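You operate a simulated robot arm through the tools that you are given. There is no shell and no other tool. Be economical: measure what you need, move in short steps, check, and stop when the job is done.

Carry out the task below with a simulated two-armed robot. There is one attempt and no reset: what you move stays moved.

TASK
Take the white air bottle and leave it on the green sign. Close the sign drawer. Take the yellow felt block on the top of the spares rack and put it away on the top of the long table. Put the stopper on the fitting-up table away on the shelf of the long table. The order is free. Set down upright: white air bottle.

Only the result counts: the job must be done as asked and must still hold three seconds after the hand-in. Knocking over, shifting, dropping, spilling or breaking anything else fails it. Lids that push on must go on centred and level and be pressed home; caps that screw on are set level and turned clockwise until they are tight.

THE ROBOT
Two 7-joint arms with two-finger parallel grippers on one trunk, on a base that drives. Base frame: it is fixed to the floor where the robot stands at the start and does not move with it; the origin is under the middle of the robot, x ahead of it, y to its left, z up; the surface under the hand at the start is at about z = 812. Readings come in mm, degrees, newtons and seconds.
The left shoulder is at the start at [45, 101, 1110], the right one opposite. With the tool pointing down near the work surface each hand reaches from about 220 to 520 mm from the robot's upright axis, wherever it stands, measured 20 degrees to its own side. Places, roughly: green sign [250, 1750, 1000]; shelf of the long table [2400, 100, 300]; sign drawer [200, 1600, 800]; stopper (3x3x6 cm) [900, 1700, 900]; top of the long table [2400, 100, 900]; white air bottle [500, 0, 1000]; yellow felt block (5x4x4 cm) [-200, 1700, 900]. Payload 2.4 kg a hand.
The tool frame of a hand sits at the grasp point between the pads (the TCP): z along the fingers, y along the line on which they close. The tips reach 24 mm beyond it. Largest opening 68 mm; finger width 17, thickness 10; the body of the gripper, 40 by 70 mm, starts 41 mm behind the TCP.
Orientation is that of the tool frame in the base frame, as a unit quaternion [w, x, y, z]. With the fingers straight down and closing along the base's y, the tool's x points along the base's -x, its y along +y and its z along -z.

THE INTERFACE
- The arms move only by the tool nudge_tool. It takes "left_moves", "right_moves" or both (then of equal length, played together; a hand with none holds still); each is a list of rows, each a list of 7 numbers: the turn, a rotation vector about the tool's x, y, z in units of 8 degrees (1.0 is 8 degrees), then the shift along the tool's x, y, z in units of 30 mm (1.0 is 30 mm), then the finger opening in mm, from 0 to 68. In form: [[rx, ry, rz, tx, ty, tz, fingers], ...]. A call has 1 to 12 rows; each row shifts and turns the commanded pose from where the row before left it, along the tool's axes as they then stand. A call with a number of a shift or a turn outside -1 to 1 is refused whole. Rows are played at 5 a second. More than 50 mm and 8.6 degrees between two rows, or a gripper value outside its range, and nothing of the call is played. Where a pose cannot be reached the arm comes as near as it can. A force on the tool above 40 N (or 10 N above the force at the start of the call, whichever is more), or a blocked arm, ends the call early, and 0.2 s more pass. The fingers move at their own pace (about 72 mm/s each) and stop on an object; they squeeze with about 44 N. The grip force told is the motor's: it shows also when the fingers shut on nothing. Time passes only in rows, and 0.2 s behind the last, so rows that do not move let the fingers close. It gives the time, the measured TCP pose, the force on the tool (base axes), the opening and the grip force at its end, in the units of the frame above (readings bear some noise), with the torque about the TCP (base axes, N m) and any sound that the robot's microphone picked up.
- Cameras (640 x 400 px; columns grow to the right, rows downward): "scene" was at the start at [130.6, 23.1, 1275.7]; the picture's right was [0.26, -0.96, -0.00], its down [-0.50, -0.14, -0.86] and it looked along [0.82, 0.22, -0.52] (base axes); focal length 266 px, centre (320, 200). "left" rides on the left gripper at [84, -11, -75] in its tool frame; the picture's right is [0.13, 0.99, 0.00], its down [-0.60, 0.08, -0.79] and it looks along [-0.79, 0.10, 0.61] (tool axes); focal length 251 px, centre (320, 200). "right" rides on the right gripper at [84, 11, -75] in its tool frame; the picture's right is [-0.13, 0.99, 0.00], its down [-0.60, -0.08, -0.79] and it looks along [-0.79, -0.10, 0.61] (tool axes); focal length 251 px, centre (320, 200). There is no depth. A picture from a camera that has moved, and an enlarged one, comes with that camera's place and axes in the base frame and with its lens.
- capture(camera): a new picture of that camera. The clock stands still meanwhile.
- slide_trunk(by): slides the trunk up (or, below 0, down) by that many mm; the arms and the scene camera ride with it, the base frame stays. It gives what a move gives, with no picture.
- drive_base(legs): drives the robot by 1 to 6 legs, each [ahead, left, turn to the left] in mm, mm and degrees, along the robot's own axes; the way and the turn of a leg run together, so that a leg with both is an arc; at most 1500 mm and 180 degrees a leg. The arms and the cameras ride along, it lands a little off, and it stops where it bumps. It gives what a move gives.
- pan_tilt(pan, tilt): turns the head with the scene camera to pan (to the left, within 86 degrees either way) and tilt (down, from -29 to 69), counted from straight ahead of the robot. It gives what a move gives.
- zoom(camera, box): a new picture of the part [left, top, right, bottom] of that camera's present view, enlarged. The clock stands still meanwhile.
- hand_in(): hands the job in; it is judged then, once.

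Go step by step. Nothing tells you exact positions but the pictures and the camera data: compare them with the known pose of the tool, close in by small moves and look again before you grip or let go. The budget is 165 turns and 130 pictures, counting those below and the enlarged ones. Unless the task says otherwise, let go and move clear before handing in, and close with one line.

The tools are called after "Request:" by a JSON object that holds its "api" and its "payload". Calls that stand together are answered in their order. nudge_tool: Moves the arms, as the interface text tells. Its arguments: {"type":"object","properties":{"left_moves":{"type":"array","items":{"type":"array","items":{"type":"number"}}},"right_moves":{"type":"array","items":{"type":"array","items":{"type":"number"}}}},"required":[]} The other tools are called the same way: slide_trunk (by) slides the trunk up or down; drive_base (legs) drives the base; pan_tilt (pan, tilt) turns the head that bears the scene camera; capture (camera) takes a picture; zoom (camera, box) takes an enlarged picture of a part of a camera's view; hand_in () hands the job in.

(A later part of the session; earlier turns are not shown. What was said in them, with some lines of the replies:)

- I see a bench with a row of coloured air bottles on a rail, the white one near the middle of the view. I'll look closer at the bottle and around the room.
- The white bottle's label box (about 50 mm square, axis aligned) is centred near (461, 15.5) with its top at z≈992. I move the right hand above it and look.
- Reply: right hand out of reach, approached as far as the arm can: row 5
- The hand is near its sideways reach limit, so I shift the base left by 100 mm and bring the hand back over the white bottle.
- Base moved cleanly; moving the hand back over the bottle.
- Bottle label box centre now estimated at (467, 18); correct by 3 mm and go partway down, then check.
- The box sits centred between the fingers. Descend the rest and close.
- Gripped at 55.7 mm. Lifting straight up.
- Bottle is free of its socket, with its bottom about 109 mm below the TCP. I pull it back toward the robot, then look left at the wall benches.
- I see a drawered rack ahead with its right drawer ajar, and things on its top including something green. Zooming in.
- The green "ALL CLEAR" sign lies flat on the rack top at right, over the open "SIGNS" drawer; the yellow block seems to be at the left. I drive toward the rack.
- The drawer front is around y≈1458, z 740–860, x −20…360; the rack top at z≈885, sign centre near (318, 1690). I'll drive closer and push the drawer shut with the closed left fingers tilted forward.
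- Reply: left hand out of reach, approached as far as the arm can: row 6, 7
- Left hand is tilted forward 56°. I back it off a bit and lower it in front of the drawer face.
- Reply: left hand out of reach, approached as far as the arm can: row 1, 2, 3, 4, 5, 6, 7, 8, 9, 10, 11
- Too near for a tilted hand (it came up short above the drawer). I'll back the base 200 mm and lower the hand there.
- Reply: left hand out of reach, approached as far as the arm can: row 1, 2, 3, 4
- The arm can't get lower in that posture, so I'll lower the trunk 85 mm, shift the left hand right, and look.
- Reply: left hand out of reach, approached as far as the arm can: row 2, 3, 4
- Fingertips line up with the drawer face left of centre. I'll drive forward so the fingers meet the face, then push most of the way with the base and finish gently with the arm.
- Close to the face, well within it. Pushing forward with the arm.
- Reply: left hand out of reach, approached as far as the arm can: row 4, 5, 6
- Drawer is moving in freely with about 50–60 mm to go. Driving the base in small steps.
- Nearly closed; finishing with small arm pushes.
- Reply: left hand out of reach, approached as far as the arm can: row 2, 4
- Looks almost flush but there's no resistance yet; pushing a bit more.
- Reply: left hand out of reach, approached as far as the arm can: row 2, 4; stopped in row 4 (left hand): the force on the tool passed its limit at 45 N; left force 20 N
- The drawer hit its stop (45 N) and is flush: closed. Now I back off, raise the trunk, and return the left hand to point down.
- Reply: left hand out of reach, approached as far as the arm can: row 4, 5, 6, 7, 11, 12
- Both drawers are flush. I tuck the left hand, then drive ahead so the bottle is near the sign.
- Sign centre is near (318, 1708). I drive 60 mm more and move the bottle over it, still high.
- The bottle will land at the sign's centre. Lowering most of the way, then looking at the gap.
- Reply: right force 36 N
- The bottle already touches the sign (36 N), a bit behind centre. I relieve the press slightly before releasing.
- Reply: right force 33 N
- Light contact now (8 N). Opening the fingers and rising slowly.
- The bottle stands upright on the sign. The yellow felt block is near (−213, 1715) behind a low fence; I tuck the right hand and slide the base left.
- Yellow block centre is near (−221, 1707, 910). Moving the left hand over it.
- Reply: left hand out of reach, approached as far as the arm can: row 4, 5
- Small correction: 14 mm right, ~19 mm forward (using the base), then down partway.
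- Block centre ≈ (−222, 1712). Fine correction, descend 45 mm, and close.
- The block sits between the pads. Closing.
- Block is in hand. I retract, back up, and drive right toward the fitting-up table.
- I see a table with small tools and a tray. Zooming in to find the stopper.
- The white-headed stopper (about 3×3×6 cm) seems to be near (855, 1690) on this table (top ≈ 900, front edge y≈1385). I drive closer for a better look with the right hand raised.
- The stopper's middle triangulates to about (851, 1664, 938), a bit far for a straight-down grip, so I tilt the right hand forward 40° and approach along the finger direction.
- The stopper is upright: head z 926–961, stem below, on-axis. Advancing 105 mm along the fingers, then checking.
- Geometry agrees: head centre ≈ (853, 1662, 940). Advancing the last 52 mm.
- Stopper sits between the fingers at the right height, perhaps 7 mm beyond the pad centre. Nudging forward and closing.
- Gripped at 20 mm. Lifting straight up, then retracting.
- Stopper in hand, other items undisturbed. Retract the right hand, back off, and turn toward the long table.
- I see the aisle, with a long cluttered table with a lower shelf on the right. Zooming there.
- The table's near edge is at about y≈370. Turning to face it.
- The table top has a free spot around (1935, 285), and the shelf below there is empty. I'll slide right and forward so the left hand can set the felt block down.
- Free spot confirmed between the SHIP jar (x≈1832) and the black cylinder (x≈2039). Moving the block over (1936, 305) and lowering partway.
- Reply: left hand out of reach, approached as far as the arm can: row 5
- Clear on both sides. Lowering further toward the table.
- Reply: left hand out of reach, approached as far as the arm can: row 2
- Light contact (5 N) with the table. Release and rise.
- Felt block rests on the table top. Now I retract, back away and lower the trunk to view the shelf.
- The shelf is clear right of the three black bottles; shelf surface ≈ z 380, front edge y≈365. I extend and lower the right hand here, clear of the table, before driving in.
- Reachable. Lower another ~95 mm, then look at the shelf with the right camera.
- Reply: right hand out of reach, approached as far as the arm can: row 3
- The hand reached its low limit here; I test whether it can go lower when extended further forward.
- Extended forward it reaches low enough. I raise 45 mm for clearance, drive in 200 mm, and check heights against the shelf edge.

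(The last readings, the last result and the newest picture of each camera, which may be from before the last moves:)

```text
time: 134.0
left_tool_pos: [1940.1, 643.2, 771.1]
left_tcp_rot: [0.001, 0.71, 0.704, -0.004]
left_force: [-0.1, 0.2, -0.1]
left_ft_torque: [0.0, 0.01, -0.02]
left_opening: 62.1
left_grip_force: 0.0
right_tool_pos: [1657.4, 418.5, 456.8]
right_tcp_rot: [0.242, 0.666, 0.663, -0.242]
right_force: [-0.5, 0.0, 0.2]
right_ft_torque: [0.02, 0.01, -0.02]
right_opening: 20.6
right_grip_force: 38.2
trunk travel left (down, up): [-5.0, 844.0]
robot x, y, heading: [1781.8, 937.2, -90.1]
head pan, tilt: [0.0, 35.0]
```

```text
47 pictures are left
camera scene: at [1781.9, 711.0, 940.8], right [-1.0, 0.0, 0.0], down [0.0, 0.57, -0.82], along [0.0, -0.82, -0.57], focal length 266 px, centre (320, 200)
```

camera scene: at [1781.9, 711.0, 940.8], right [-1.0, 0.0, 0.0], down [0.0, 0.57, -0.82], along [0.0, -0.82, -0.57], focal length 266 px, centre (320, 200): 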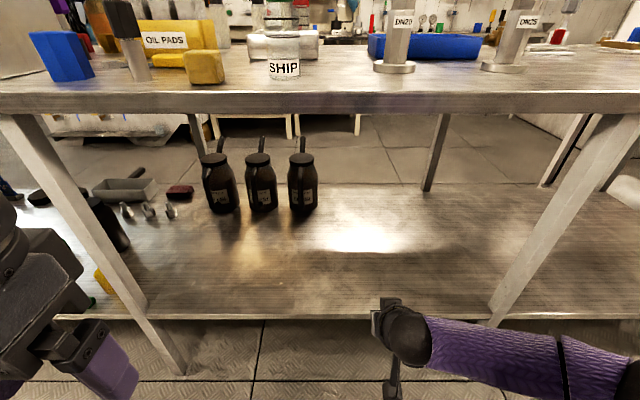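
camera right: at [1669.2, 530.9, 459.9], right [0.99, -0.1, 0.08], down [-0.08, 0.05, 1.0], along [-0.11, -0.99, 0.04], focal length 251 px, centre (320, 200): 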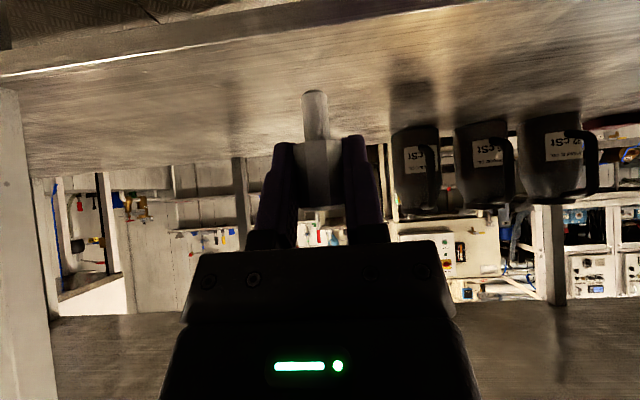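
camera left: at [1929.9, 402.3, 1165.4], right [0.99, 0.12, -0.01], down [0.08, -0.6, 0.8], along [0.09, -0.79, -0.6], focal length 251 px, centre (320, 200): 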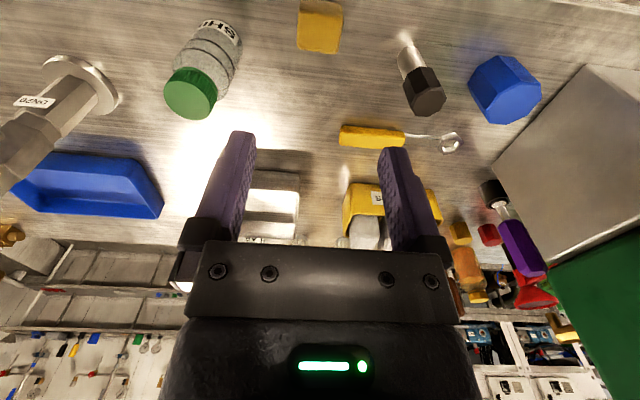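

Shelf surface ≈ z 335 with its edge at y≈330. I raise the left hand away from the table edge, then drive 165 mm further in.

Request:
{"api": "nudge_tool", "payload": {"left_moves": [[0, 0, 0, 1, 0, 0, 62], [0, 0, 0, 1, 0, 0, 62], [0, 0, 0, 0, 0, -1, 62], [0, 0, 0, 0, 0, -1, 62], [0, 0, 0, 0, 0, -1, 62], [0, 0, 0, 0, 0, -1, 62]]}}

Request:
{"api": "drive_base", "payload": {"legs": [[165, 0, 0]]}}

Request:
{"api": "capture", "payload": {"camera": "right"}}

Request:
{"api": "pan_tilt", "payload": {"pan": -10, "tilt": 60}}

Request:
{"api": "capture", "payload": {"camera": "scene"}}

```text
time: 135.4
left_tool_pos: [1940.9, 704.1, 891.0]
left_tcp_rot: [0.001, 0.711, 0.704, -0.004]
left_force: [-0.9, -0.2, -0.1]
left_ft_torque: [0.04, -0.02, 0.0]
left_opening: 62.1
left_grip_force: 0.1
right_tool_pos: [1657.1, 419.0, 456.4]
right_tcp_rot: [0.242, 0.666, 0.663, -0.242]
right_force: [0.6, -0.4, -0.1]
right_ft_torque: [0.03, -0.01, -0.01]
right_opening: 20.8
right_grip_force: 37.8
trunk travel left (down, up): [-5.0, 844.0]
robot x, y, heading: [1780.5, 937.9, -90.2]
head pan, tilt: [0.0, 35.0]
```

```text
time: 136.8
left_tool_pos: [1940.9, 539.4, 890.8]
left_tcp_rot: [0.001, 0.71, 0.704, -0.004]
left_force: [-0.3, 0.2, 0.4]
left_ft_torque: [0.0, 0.01, 0.01]
left_opening: 62.1
left_grip_force: 0.0
right_tool_pos: [1658.0, 253.3, 457.4]
right_tcp_rot: [0.242, 0.666, 0.663, -0.243]
right_force: [0.0, 0.0, 0.0]
right_ft_torque: [0.02, 0.02, 0.01]
right_opening: 20.2
right_grip_force: 37.7
trunk travel left (down, up): [-5.0, 844.0]
robot x, y, heading: [1782.6, 772.7, -90.0]
head pan, tilt: [0.0, 35.0]
```

```text
46 pictures are left
camera right: at [1669.8, 366.0, 459.9], right [0.99, -0.1, 0.08], down [-0.08, 0.05, 1.0], along [-0.11, -0.99, 0.04], focal length 251 px, centre (320, 200)
```

right: 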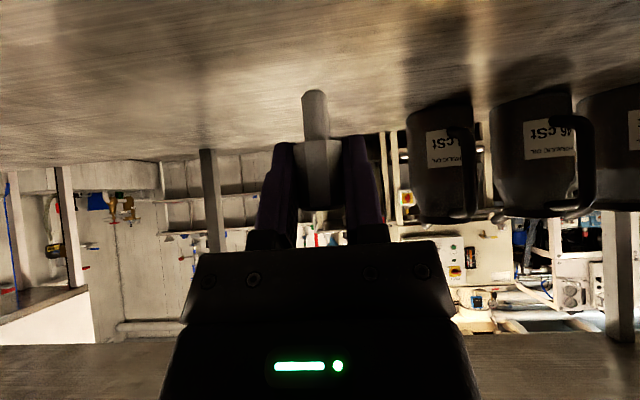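

```text
time: 137.7
left_tool_pos: [1942.0, 538.8, 890.4]
left_tcp_rot: [0.001, 0.71, 0.704, -0.004]
left_force: [0.3, 0.3, 0.8]
left_ft_torque: [-0.05, -0.02, 0.0]
left_opening: 62.2
left_grip_force: 0.2
right_tool_pos: [1657.1, 253.7, 455.2]
right_tcp_rot: [0.243, 0.665, 0.663, -0.242]
right_force: [0.2, 0.4, 0.0]
right_ft_torque: [-0.05, 0.01, 0.02]
right_opening: 20.5
right_grip_force: 37.8
trunk travel left (down, up): [-5.0, 844.0]
robot x, y, heading: [1782.3, 774.1, -90.1]
head pan, tilt: [-10.0, 60.0]
```

```text
45 pictures are left
camera scene: at [1770.6, 568.6, 906.5], right [-0.98, 0.17, 0.0], down [0.15, 0.85, -0.5], along [-0.09, -0.49, -0.87], focal length 266 px, centre (320, 200)
```

scene: 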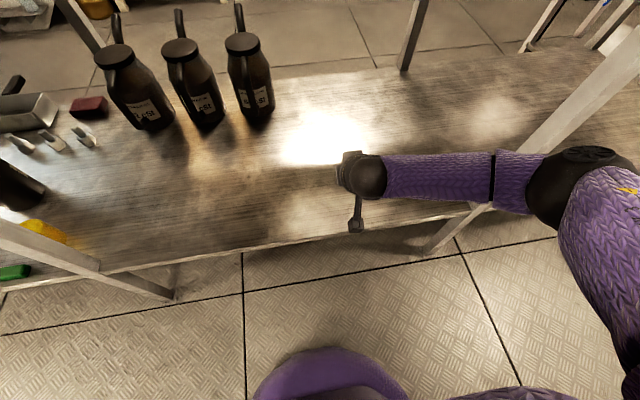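

The hand is over the empty shelf area, clear of bottles and leg. Lowering in steps.

Request:
{"api": "nudge_tool", "payload": {"right_moves": [[0, 0, 0, 0.32, 0, 0.38, 10], [0, 0, 0, 0.32, 0, 0.38, 10], [0, 0, 0, 0.32, 0, 0.38, 10]]}}

Request:
{"api": "capture", "payload": {"camera": "right"}}

Request:
{"api": "zoom", "payload": {"camera": "scene", "box": [240, 100, 640, 300]}}

```text
time: 138.5
left_tool_pos: [1941.6, 539.8, 890.1]
left_tcp_rot: [0.0, 0.71, 0.704, -0.004]
left_force: [-1.3, 0.6, 0.2]
left_ft_torque: [0.05, 0.0, -0.03]
left_opening: 62.0
left_grip_force: 0.2
right_tool_pos: [1656.0, 255.0, 411.2]
right_tcp_rot: [0.243, 0.665, 0.663, -0.243]
right_force: [-0.9, 0.4, -0.5]
right_ft_torque: [0.03, 0.0, -0.01]
right_opening: 20.7
right_grip_force: 38.0
trunk travel left (down, up): [-5.0, 844.0]
robot x, y, heading: [1777.5, 770.3, -90.1]
head pan, tilt: [-10.0, 60.0]
```

```text
44 pictures are left
camera right: at [1668.5, 367.3, 414.6], right [0.99, -0.1, 0.08], down [-0.08, 0.05, 1.0], along [-0.1, -0.99, 0.04], focal length 251 px, centre (320, 200)
```

right: 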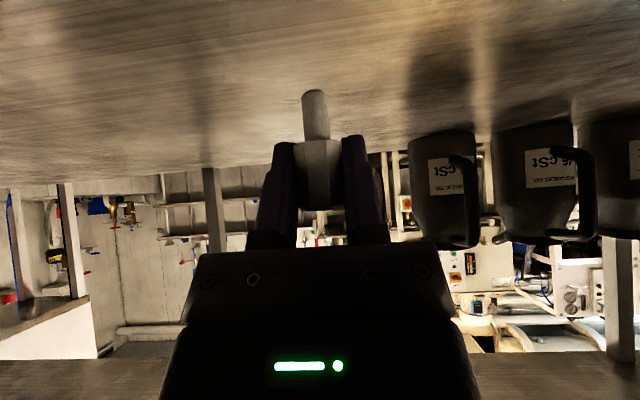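

```text
1.60 times, centred on (440, 200) of scene
camera zoom: at [1770.6, 568.7, 906.5], right [-0.98, 0.17, 0.0], down [0.15, 0.85, -0.5], along [-0.09, -0.49, -0.87], focal length 426 px, centre (128, 200)
```

zoom: 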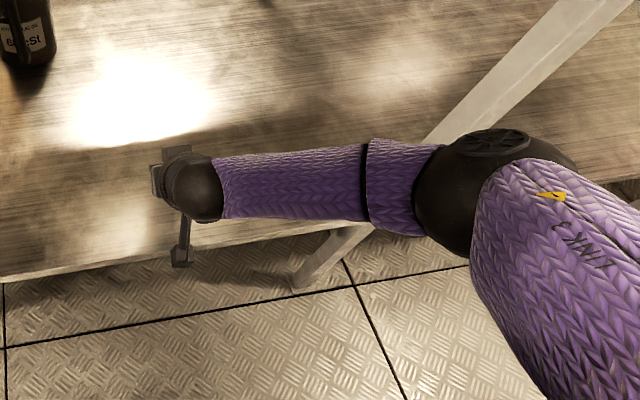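

Elbow is swinging away from the leg as the hand goes down. About 45 mm to go; lowering 27 mm, then creeping.

Request:
{"api": "nudge_tool", "payload": {"right_moves": [[0, 0, 0, 0.2, 0, 0.23, 10], [0, 0, 0, 0.2, 0, 0.23, 10], [0, 0, 0, 0.2, 0, 0.23, 10]]}}

Request:
{"api": "capture", "payload": {"camera": "right"}}

```text
time: 139.3
left_tool_pos: [1940.9, 539.4, 890.2]
left_tcp_rot: [0.001, 0.71, 0.704, -0.004]
left_force: [0.5, -0.5, 0.2]
left_ft_torque: [-0.02, 0.01, -0.04]
left_opening: 61.9
left_grip_force: 0.1
right_tool_pos: [1658.5, 254.4, 384.7]
right_tcp_rot: [0.24, 0.666, 0.663, -0.241]
right_force: [0.2, 1.0, -0.1]
right_ft_torque: [0.05, 0.05, -0.02]
right_opening: 20.5
right_grip_force: 37.6
trunk travel left (down, up): [-5.0, 844.0]
robot x, y, heading: [1782.7, 771.4, -90.0]
head pan, tilt: [-10.0, 60.0]
```

```text
42 pictures are left
camera right: at [1670.3, 366.7, 388.4], right [0.99, -0.1, 0.08], down [-0.08, 0.05, 1.0], along [-0.11, -0.99, 0.04], focal length 251 px, centre (320, 200)
```

right: 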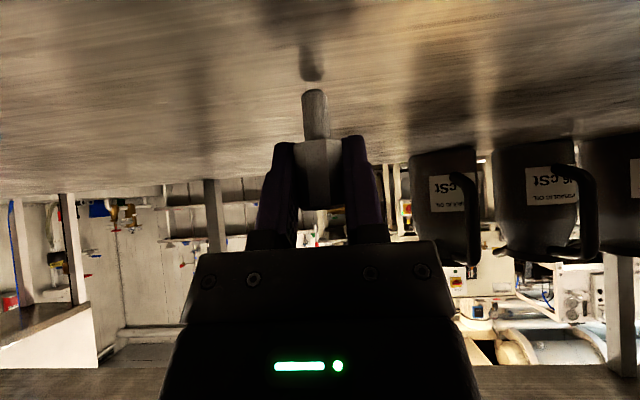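

I see the stopper's reflection just below it, so the shelf is only millimetres away. Creeping down.

Request:
{"api": "nudge_tool", "payload": {"right_moves": [[0, 0, 0, 0.064, 0, 0.076, 10], [0, 0, 0, 0.064, 0, 0.076, 10], [0, 0, 0, 0, 0, 0, 10]]}}

Request:
{"api": "capture", "payload": {"camera": "right"}}

```text
time: 140.1
left_tool_pos: [1941.4, 541.2, 891.4]
left_tcp_rot: [0.002, 0.71, 0.704, -0.004]
left_force: [-0.6, 0.1, 0.0]
left_ft_torque: [-0.05, -0.05, -0.01]
left_opening: 61.7
left_grip_force: 0.0
right_tool_pos: [1659.3, 252.8, 381.4]
right_tcp_rot: [0.241, 0.666, 0.663, -0.245]
right_force: [-2.0, 2.2, 24.0]
right_ft_torque: [-0.01, 0.1, -0.02]
right_opening: 20.5
right_grip_force: 37.9
trunk travel left (down, up): [-5.0, 844.0]
robot x, y, heading: [1781.2, 775.9, -90.0]
head pan, tilt: [-10.0, 60.0]
```

```text
41 pictures are left
camera right: at [1671.2, 365.4, 384.3], right [0.99, -0.1, 0.08], down [-0.08, 0.05, 1.0], along [-0.11, -0.99, 0.04], focal length 251 px, centre (320, 200)
```

right: 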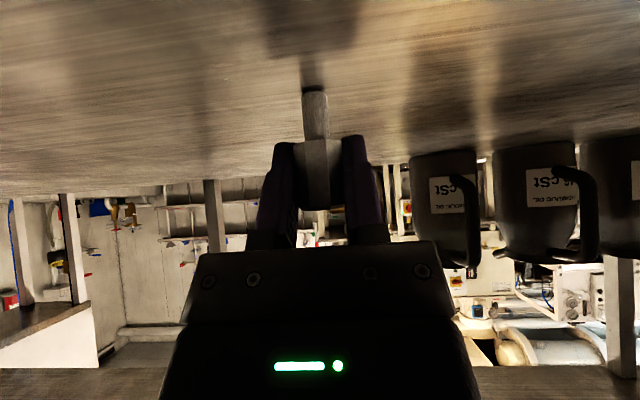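

Contact at 24 N. Easing up slightly, then checking before release.

Request:
{"api": "nudge_tool", "payload": {"right_moves": [[0, 0, 0, -0.04, 0, -0.048, 10], [0, 0, 0, 0, 0, 0, 10]]}}

```text
time: 140.7
left_tool_pos: [1941.6, 541.6, 890.3]
left_tcp_rot: [0.002, 0.711, 0.704, -0.005]
left_force: [-0.7, 0.5, -0.3]
left_ft_torque: [-0.01, -0.04, 0.04]
left_opening: 62.1
left_grip_force: 0.1
right_tool_pos: [1659.2, 253.4, 380.6]
right_tcp_rot: [0.242, 0.665, 0.663, -0.243]
right_force: [-2.3, -4.6, 28.1]
right_ft_torque: [-0.31, 0.1, -0.02]
right_opening: 20.7
right_grip_force: 37.8
trunk travel left (down, up): [-5.0, 844.0]
robot x, y, heading: [1780.8, 771.7, -89.8]
head pan, tilt: [-10.0, 60.0]
```

Request:
{"api": "nudge_tool", "payload": {"right_moves": [[0, 0, 0, -0.06, 0, -0.07, 10], [0, 0, 0, 0, 0, 0, 10]]}}

```text
time: 141.3
left_tool_pos: [1942.0, 539.9, 890.4]
left_tcp_rot: [0.002, 0.71, 0.704, -0.004]
left_force: [-0.2, 0.3, 0.5]
left_ft_torque: [0.01, -0.02, -0.02]
left_opening: 62.0
left_grip_force: 0.1
right_tool_pos: [1658.4, 255.3, 381.7]
right_tcp_rot: [0.24, 0.666, 0.665, -0.24]
right_force: [0.0, -1.0, 0.1]
right_ft_torque: [-0.01, 0.0, 0.01]
right_opening: 20.6
right_grip_force: 37.6
trunk travel left (down, up): [-5.0, 844.0]
robot x, y, heading: [1780.8, 770.1, -89.9]
head pan, tilt: [-10.0, 60.0]
```

Unloaded and within a millimetre of the shelf. Opening, then backing out along the fingers.

Request:
{"api": "nudge_tool", "payload": {"right_moves": [[0, 0, 0, 0, 0, 0.02, 24], [0, 0, 0, 0, 0, 0, 36], [0, 0, 0, 0, 0, 0, 50], [0, 0, 0, 0, 0, 0, 50]]}}

Request:
{"api": "capture", "payload": {"camera": "right"}}

```text
time: 142.3
left_tool_pos: [1941.9, 539.5, 890.5]
left_tcp_rot: [0.001, 0.71, 0.704, -0.003]
left_force: [-0.3, -0.3, -0.7]
left_ft_torque: [0.02, 0.01, 0.01]
left_opening: 62.1
left_grip_force: 0.0
right_tool_pos: [1659.4, 252.9, 383.7]
right_tcp_rot: [0.241, 0.666, 0.664, -0.241]
right_force: [0.7, 0.5, -0.1]
right_ft_torque: [-0.03, 0.0, 0.01]
right_opening: 50.0
right_grip_force: 0.0
trunk travel left (down, up): [-5.0, 844.0]
robot x, y, heading: [1782.2, 774.2, -90.0]
head pan, tilt: [-10.0, 60.0]
```

```text
40 pictures are left
camera right: at [1670.8, 366.0, 386.3], right [0.99, -0.1, 0.08], down [-0.08, 0.05, 1.0], along [-0.11, -0.99, 0.04], focal length 251 px, centre (320, 200)
```

right: 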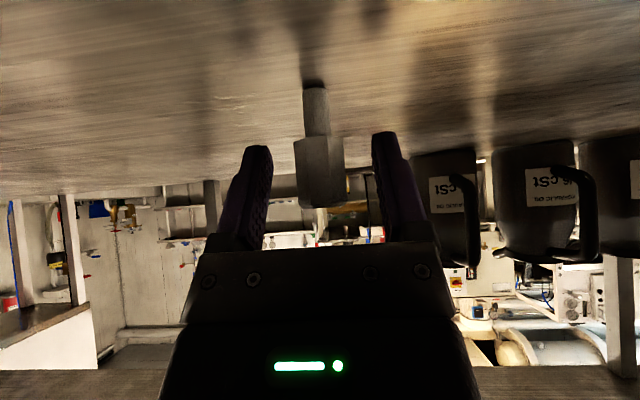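

The stopper stands alone on the shelf. Backing out along the fingers, then driving back.

Request:
{"api": "nudge_tool", "payload": {"right_moves": [[0, 0, 0, 0.2, 0, -0.4, 50], [0, 0, 0, 0.2, 0, -0.6, 50], [0, 0, 0, 0.2, 0, -0.7, 50]]}}

Request:
{"api": "drive_base", "payload": {"legs": [[-350, 0, 0]]}}

Request:
{"api": "pan_tilt", "payload": {"pan": 0, "tilt": 35}}

Request:
{"api": "capture", "payload": {"camera": "scene"}}

```text
time: 143.1
left_tool_pos: [1940.9, 539.5, 890.3]
left_tcp_rot: [0.001, 0.71, 0.704, -0.004]
left_force: [0.4, -0.1, -0.8]
left_ft_torque: [0.03, 0.02, -0.01]
left_opening: 62.0
left_grip_force: 0.0
right_tool_pos: [1672.9, 272.1, 403.9]
right_tcp_rot: [0.243, 0.665, 0.663, -0.243]
right_force: [-0.4, 0.6, 0.3]
right_ft_torque: [0.0, 0.01, -0.01]
right_opening: 50.0
right_grip_force: 0.0
right hand out of reach, approached as far as the arm can: row 1, 2, 3
trunk travel left (down, up): [-5.0, 844.0]
robot x, y, heading: [1781.2, 772.4, -89.9]
head pan, tilt: [-10.0, 60.0]
```

```text
time: 145.4
left_tool_pos: [1941.2, 889.9, 891.6]
left_tcp_rot: [0.001, 0.711, 0.703, -0.003]
left_force: [0.0, 0.3, 0.5]
left_ft_torque: [0.0, -0.01, -0.03]
left_opening: 61.8
left_grip_force: 0.1
right_tool_pos: [1670.7, 623.2, 403.7]
right_tcp_rot: [0.242, 0.667, 0.661, -0.243]
right_force: [0.7, -0.1, 0.6]
right_ft_torque: [0.01, -0.02, 0.02]
right_opening: 50.0
right_grip_force: 0.0
trunk travel left (down, up): [-5.0, 844.0]
robot x, y, heading: [1782.2, 1123.4, -90.2]
head pan, tilt: [-10.0, 60.0]
```

```text
time: 146.3
left_tool_pos: [1941.8, 889.1, 890.0]
left_tcp_rot: [0.001, 0.712, 0.702, -0.004]
left_force: [0.6, 0.4, -0.1]
left_ft_torque: [0.0, 0.01, 0.0]
left_opening: 62.3
left_grip_force: 0.1
right_tool_pos: [1671.1, 623.2, 403.1]
right_tcp_rot: [0.242, 0.667, 0.662, -0.243]
right_force: [0.1, -0.1, 1.1]
right_ft_torque: [-0.01, 0.0, 0.02]
right_opening: 50.2
right_grip_force: 0.0
trunk travel left (down, up): [-5.0, 844.0]
robot x, y, heading: [1783.3, 1120.8, -90.1]
head pan, tilt: [0.0, 35.0]
```

```text
39 pictures are left
camera scene: at [1781.7, 897.6, 940.7], right [-1.0, 0.0, 0.0], down [0.0, 0.57, -0.82], along [0.0, -0.82, -0.57], focal length 266 px, centre (320, 200)
```

scene: 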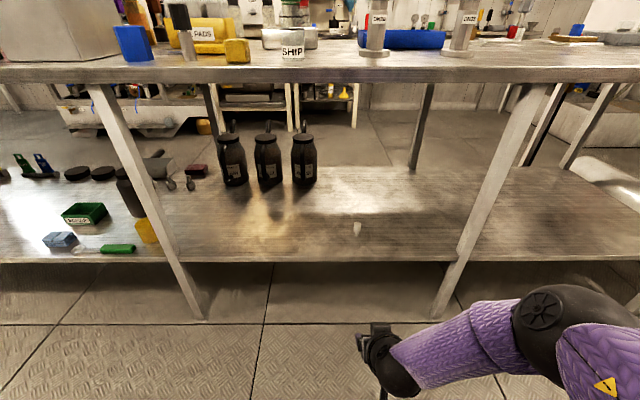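

The stopper stands on the shelf, the felt block is on the table top, and nothing else moved. One last enlarged check.

Request:
{"api": "zoom", "payload": {"camera": "scene", "box": [160, 20, 480, 260]}}

```text
1.67 times, centred on (320, 140) of scene
camera zoom: at [1781.7, 897.6, 940.7], right [-1.0, 0.0, 0.0], down [0.0, 0.57, -0.82], along [0.0, -0.82, -0.57], focal length 444 px, centre (320, 300)
```

zoom: 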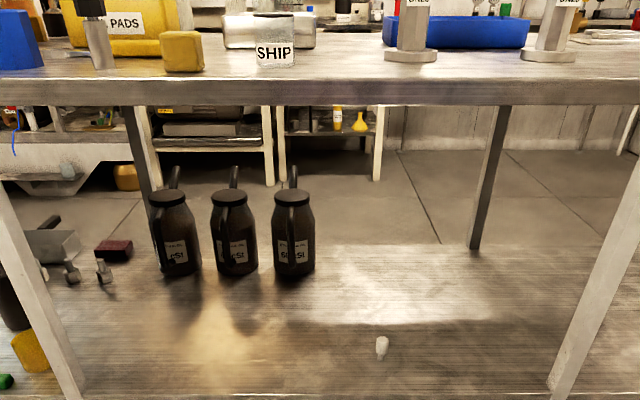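

All four parts look done: bottle on the sign, drawer shut, felt block on the long table, stopper on its shelf. Handing in.

Request:
{"api": "hand_in", "payload": {}}

```text
The job is handed in.
```

I did all four parts and handed the job in. The white air bottle stands upright on the green sign, the sign drawer is pushed shut, the yellow felt block is on top of the long table, and the stopper is on its shelf.
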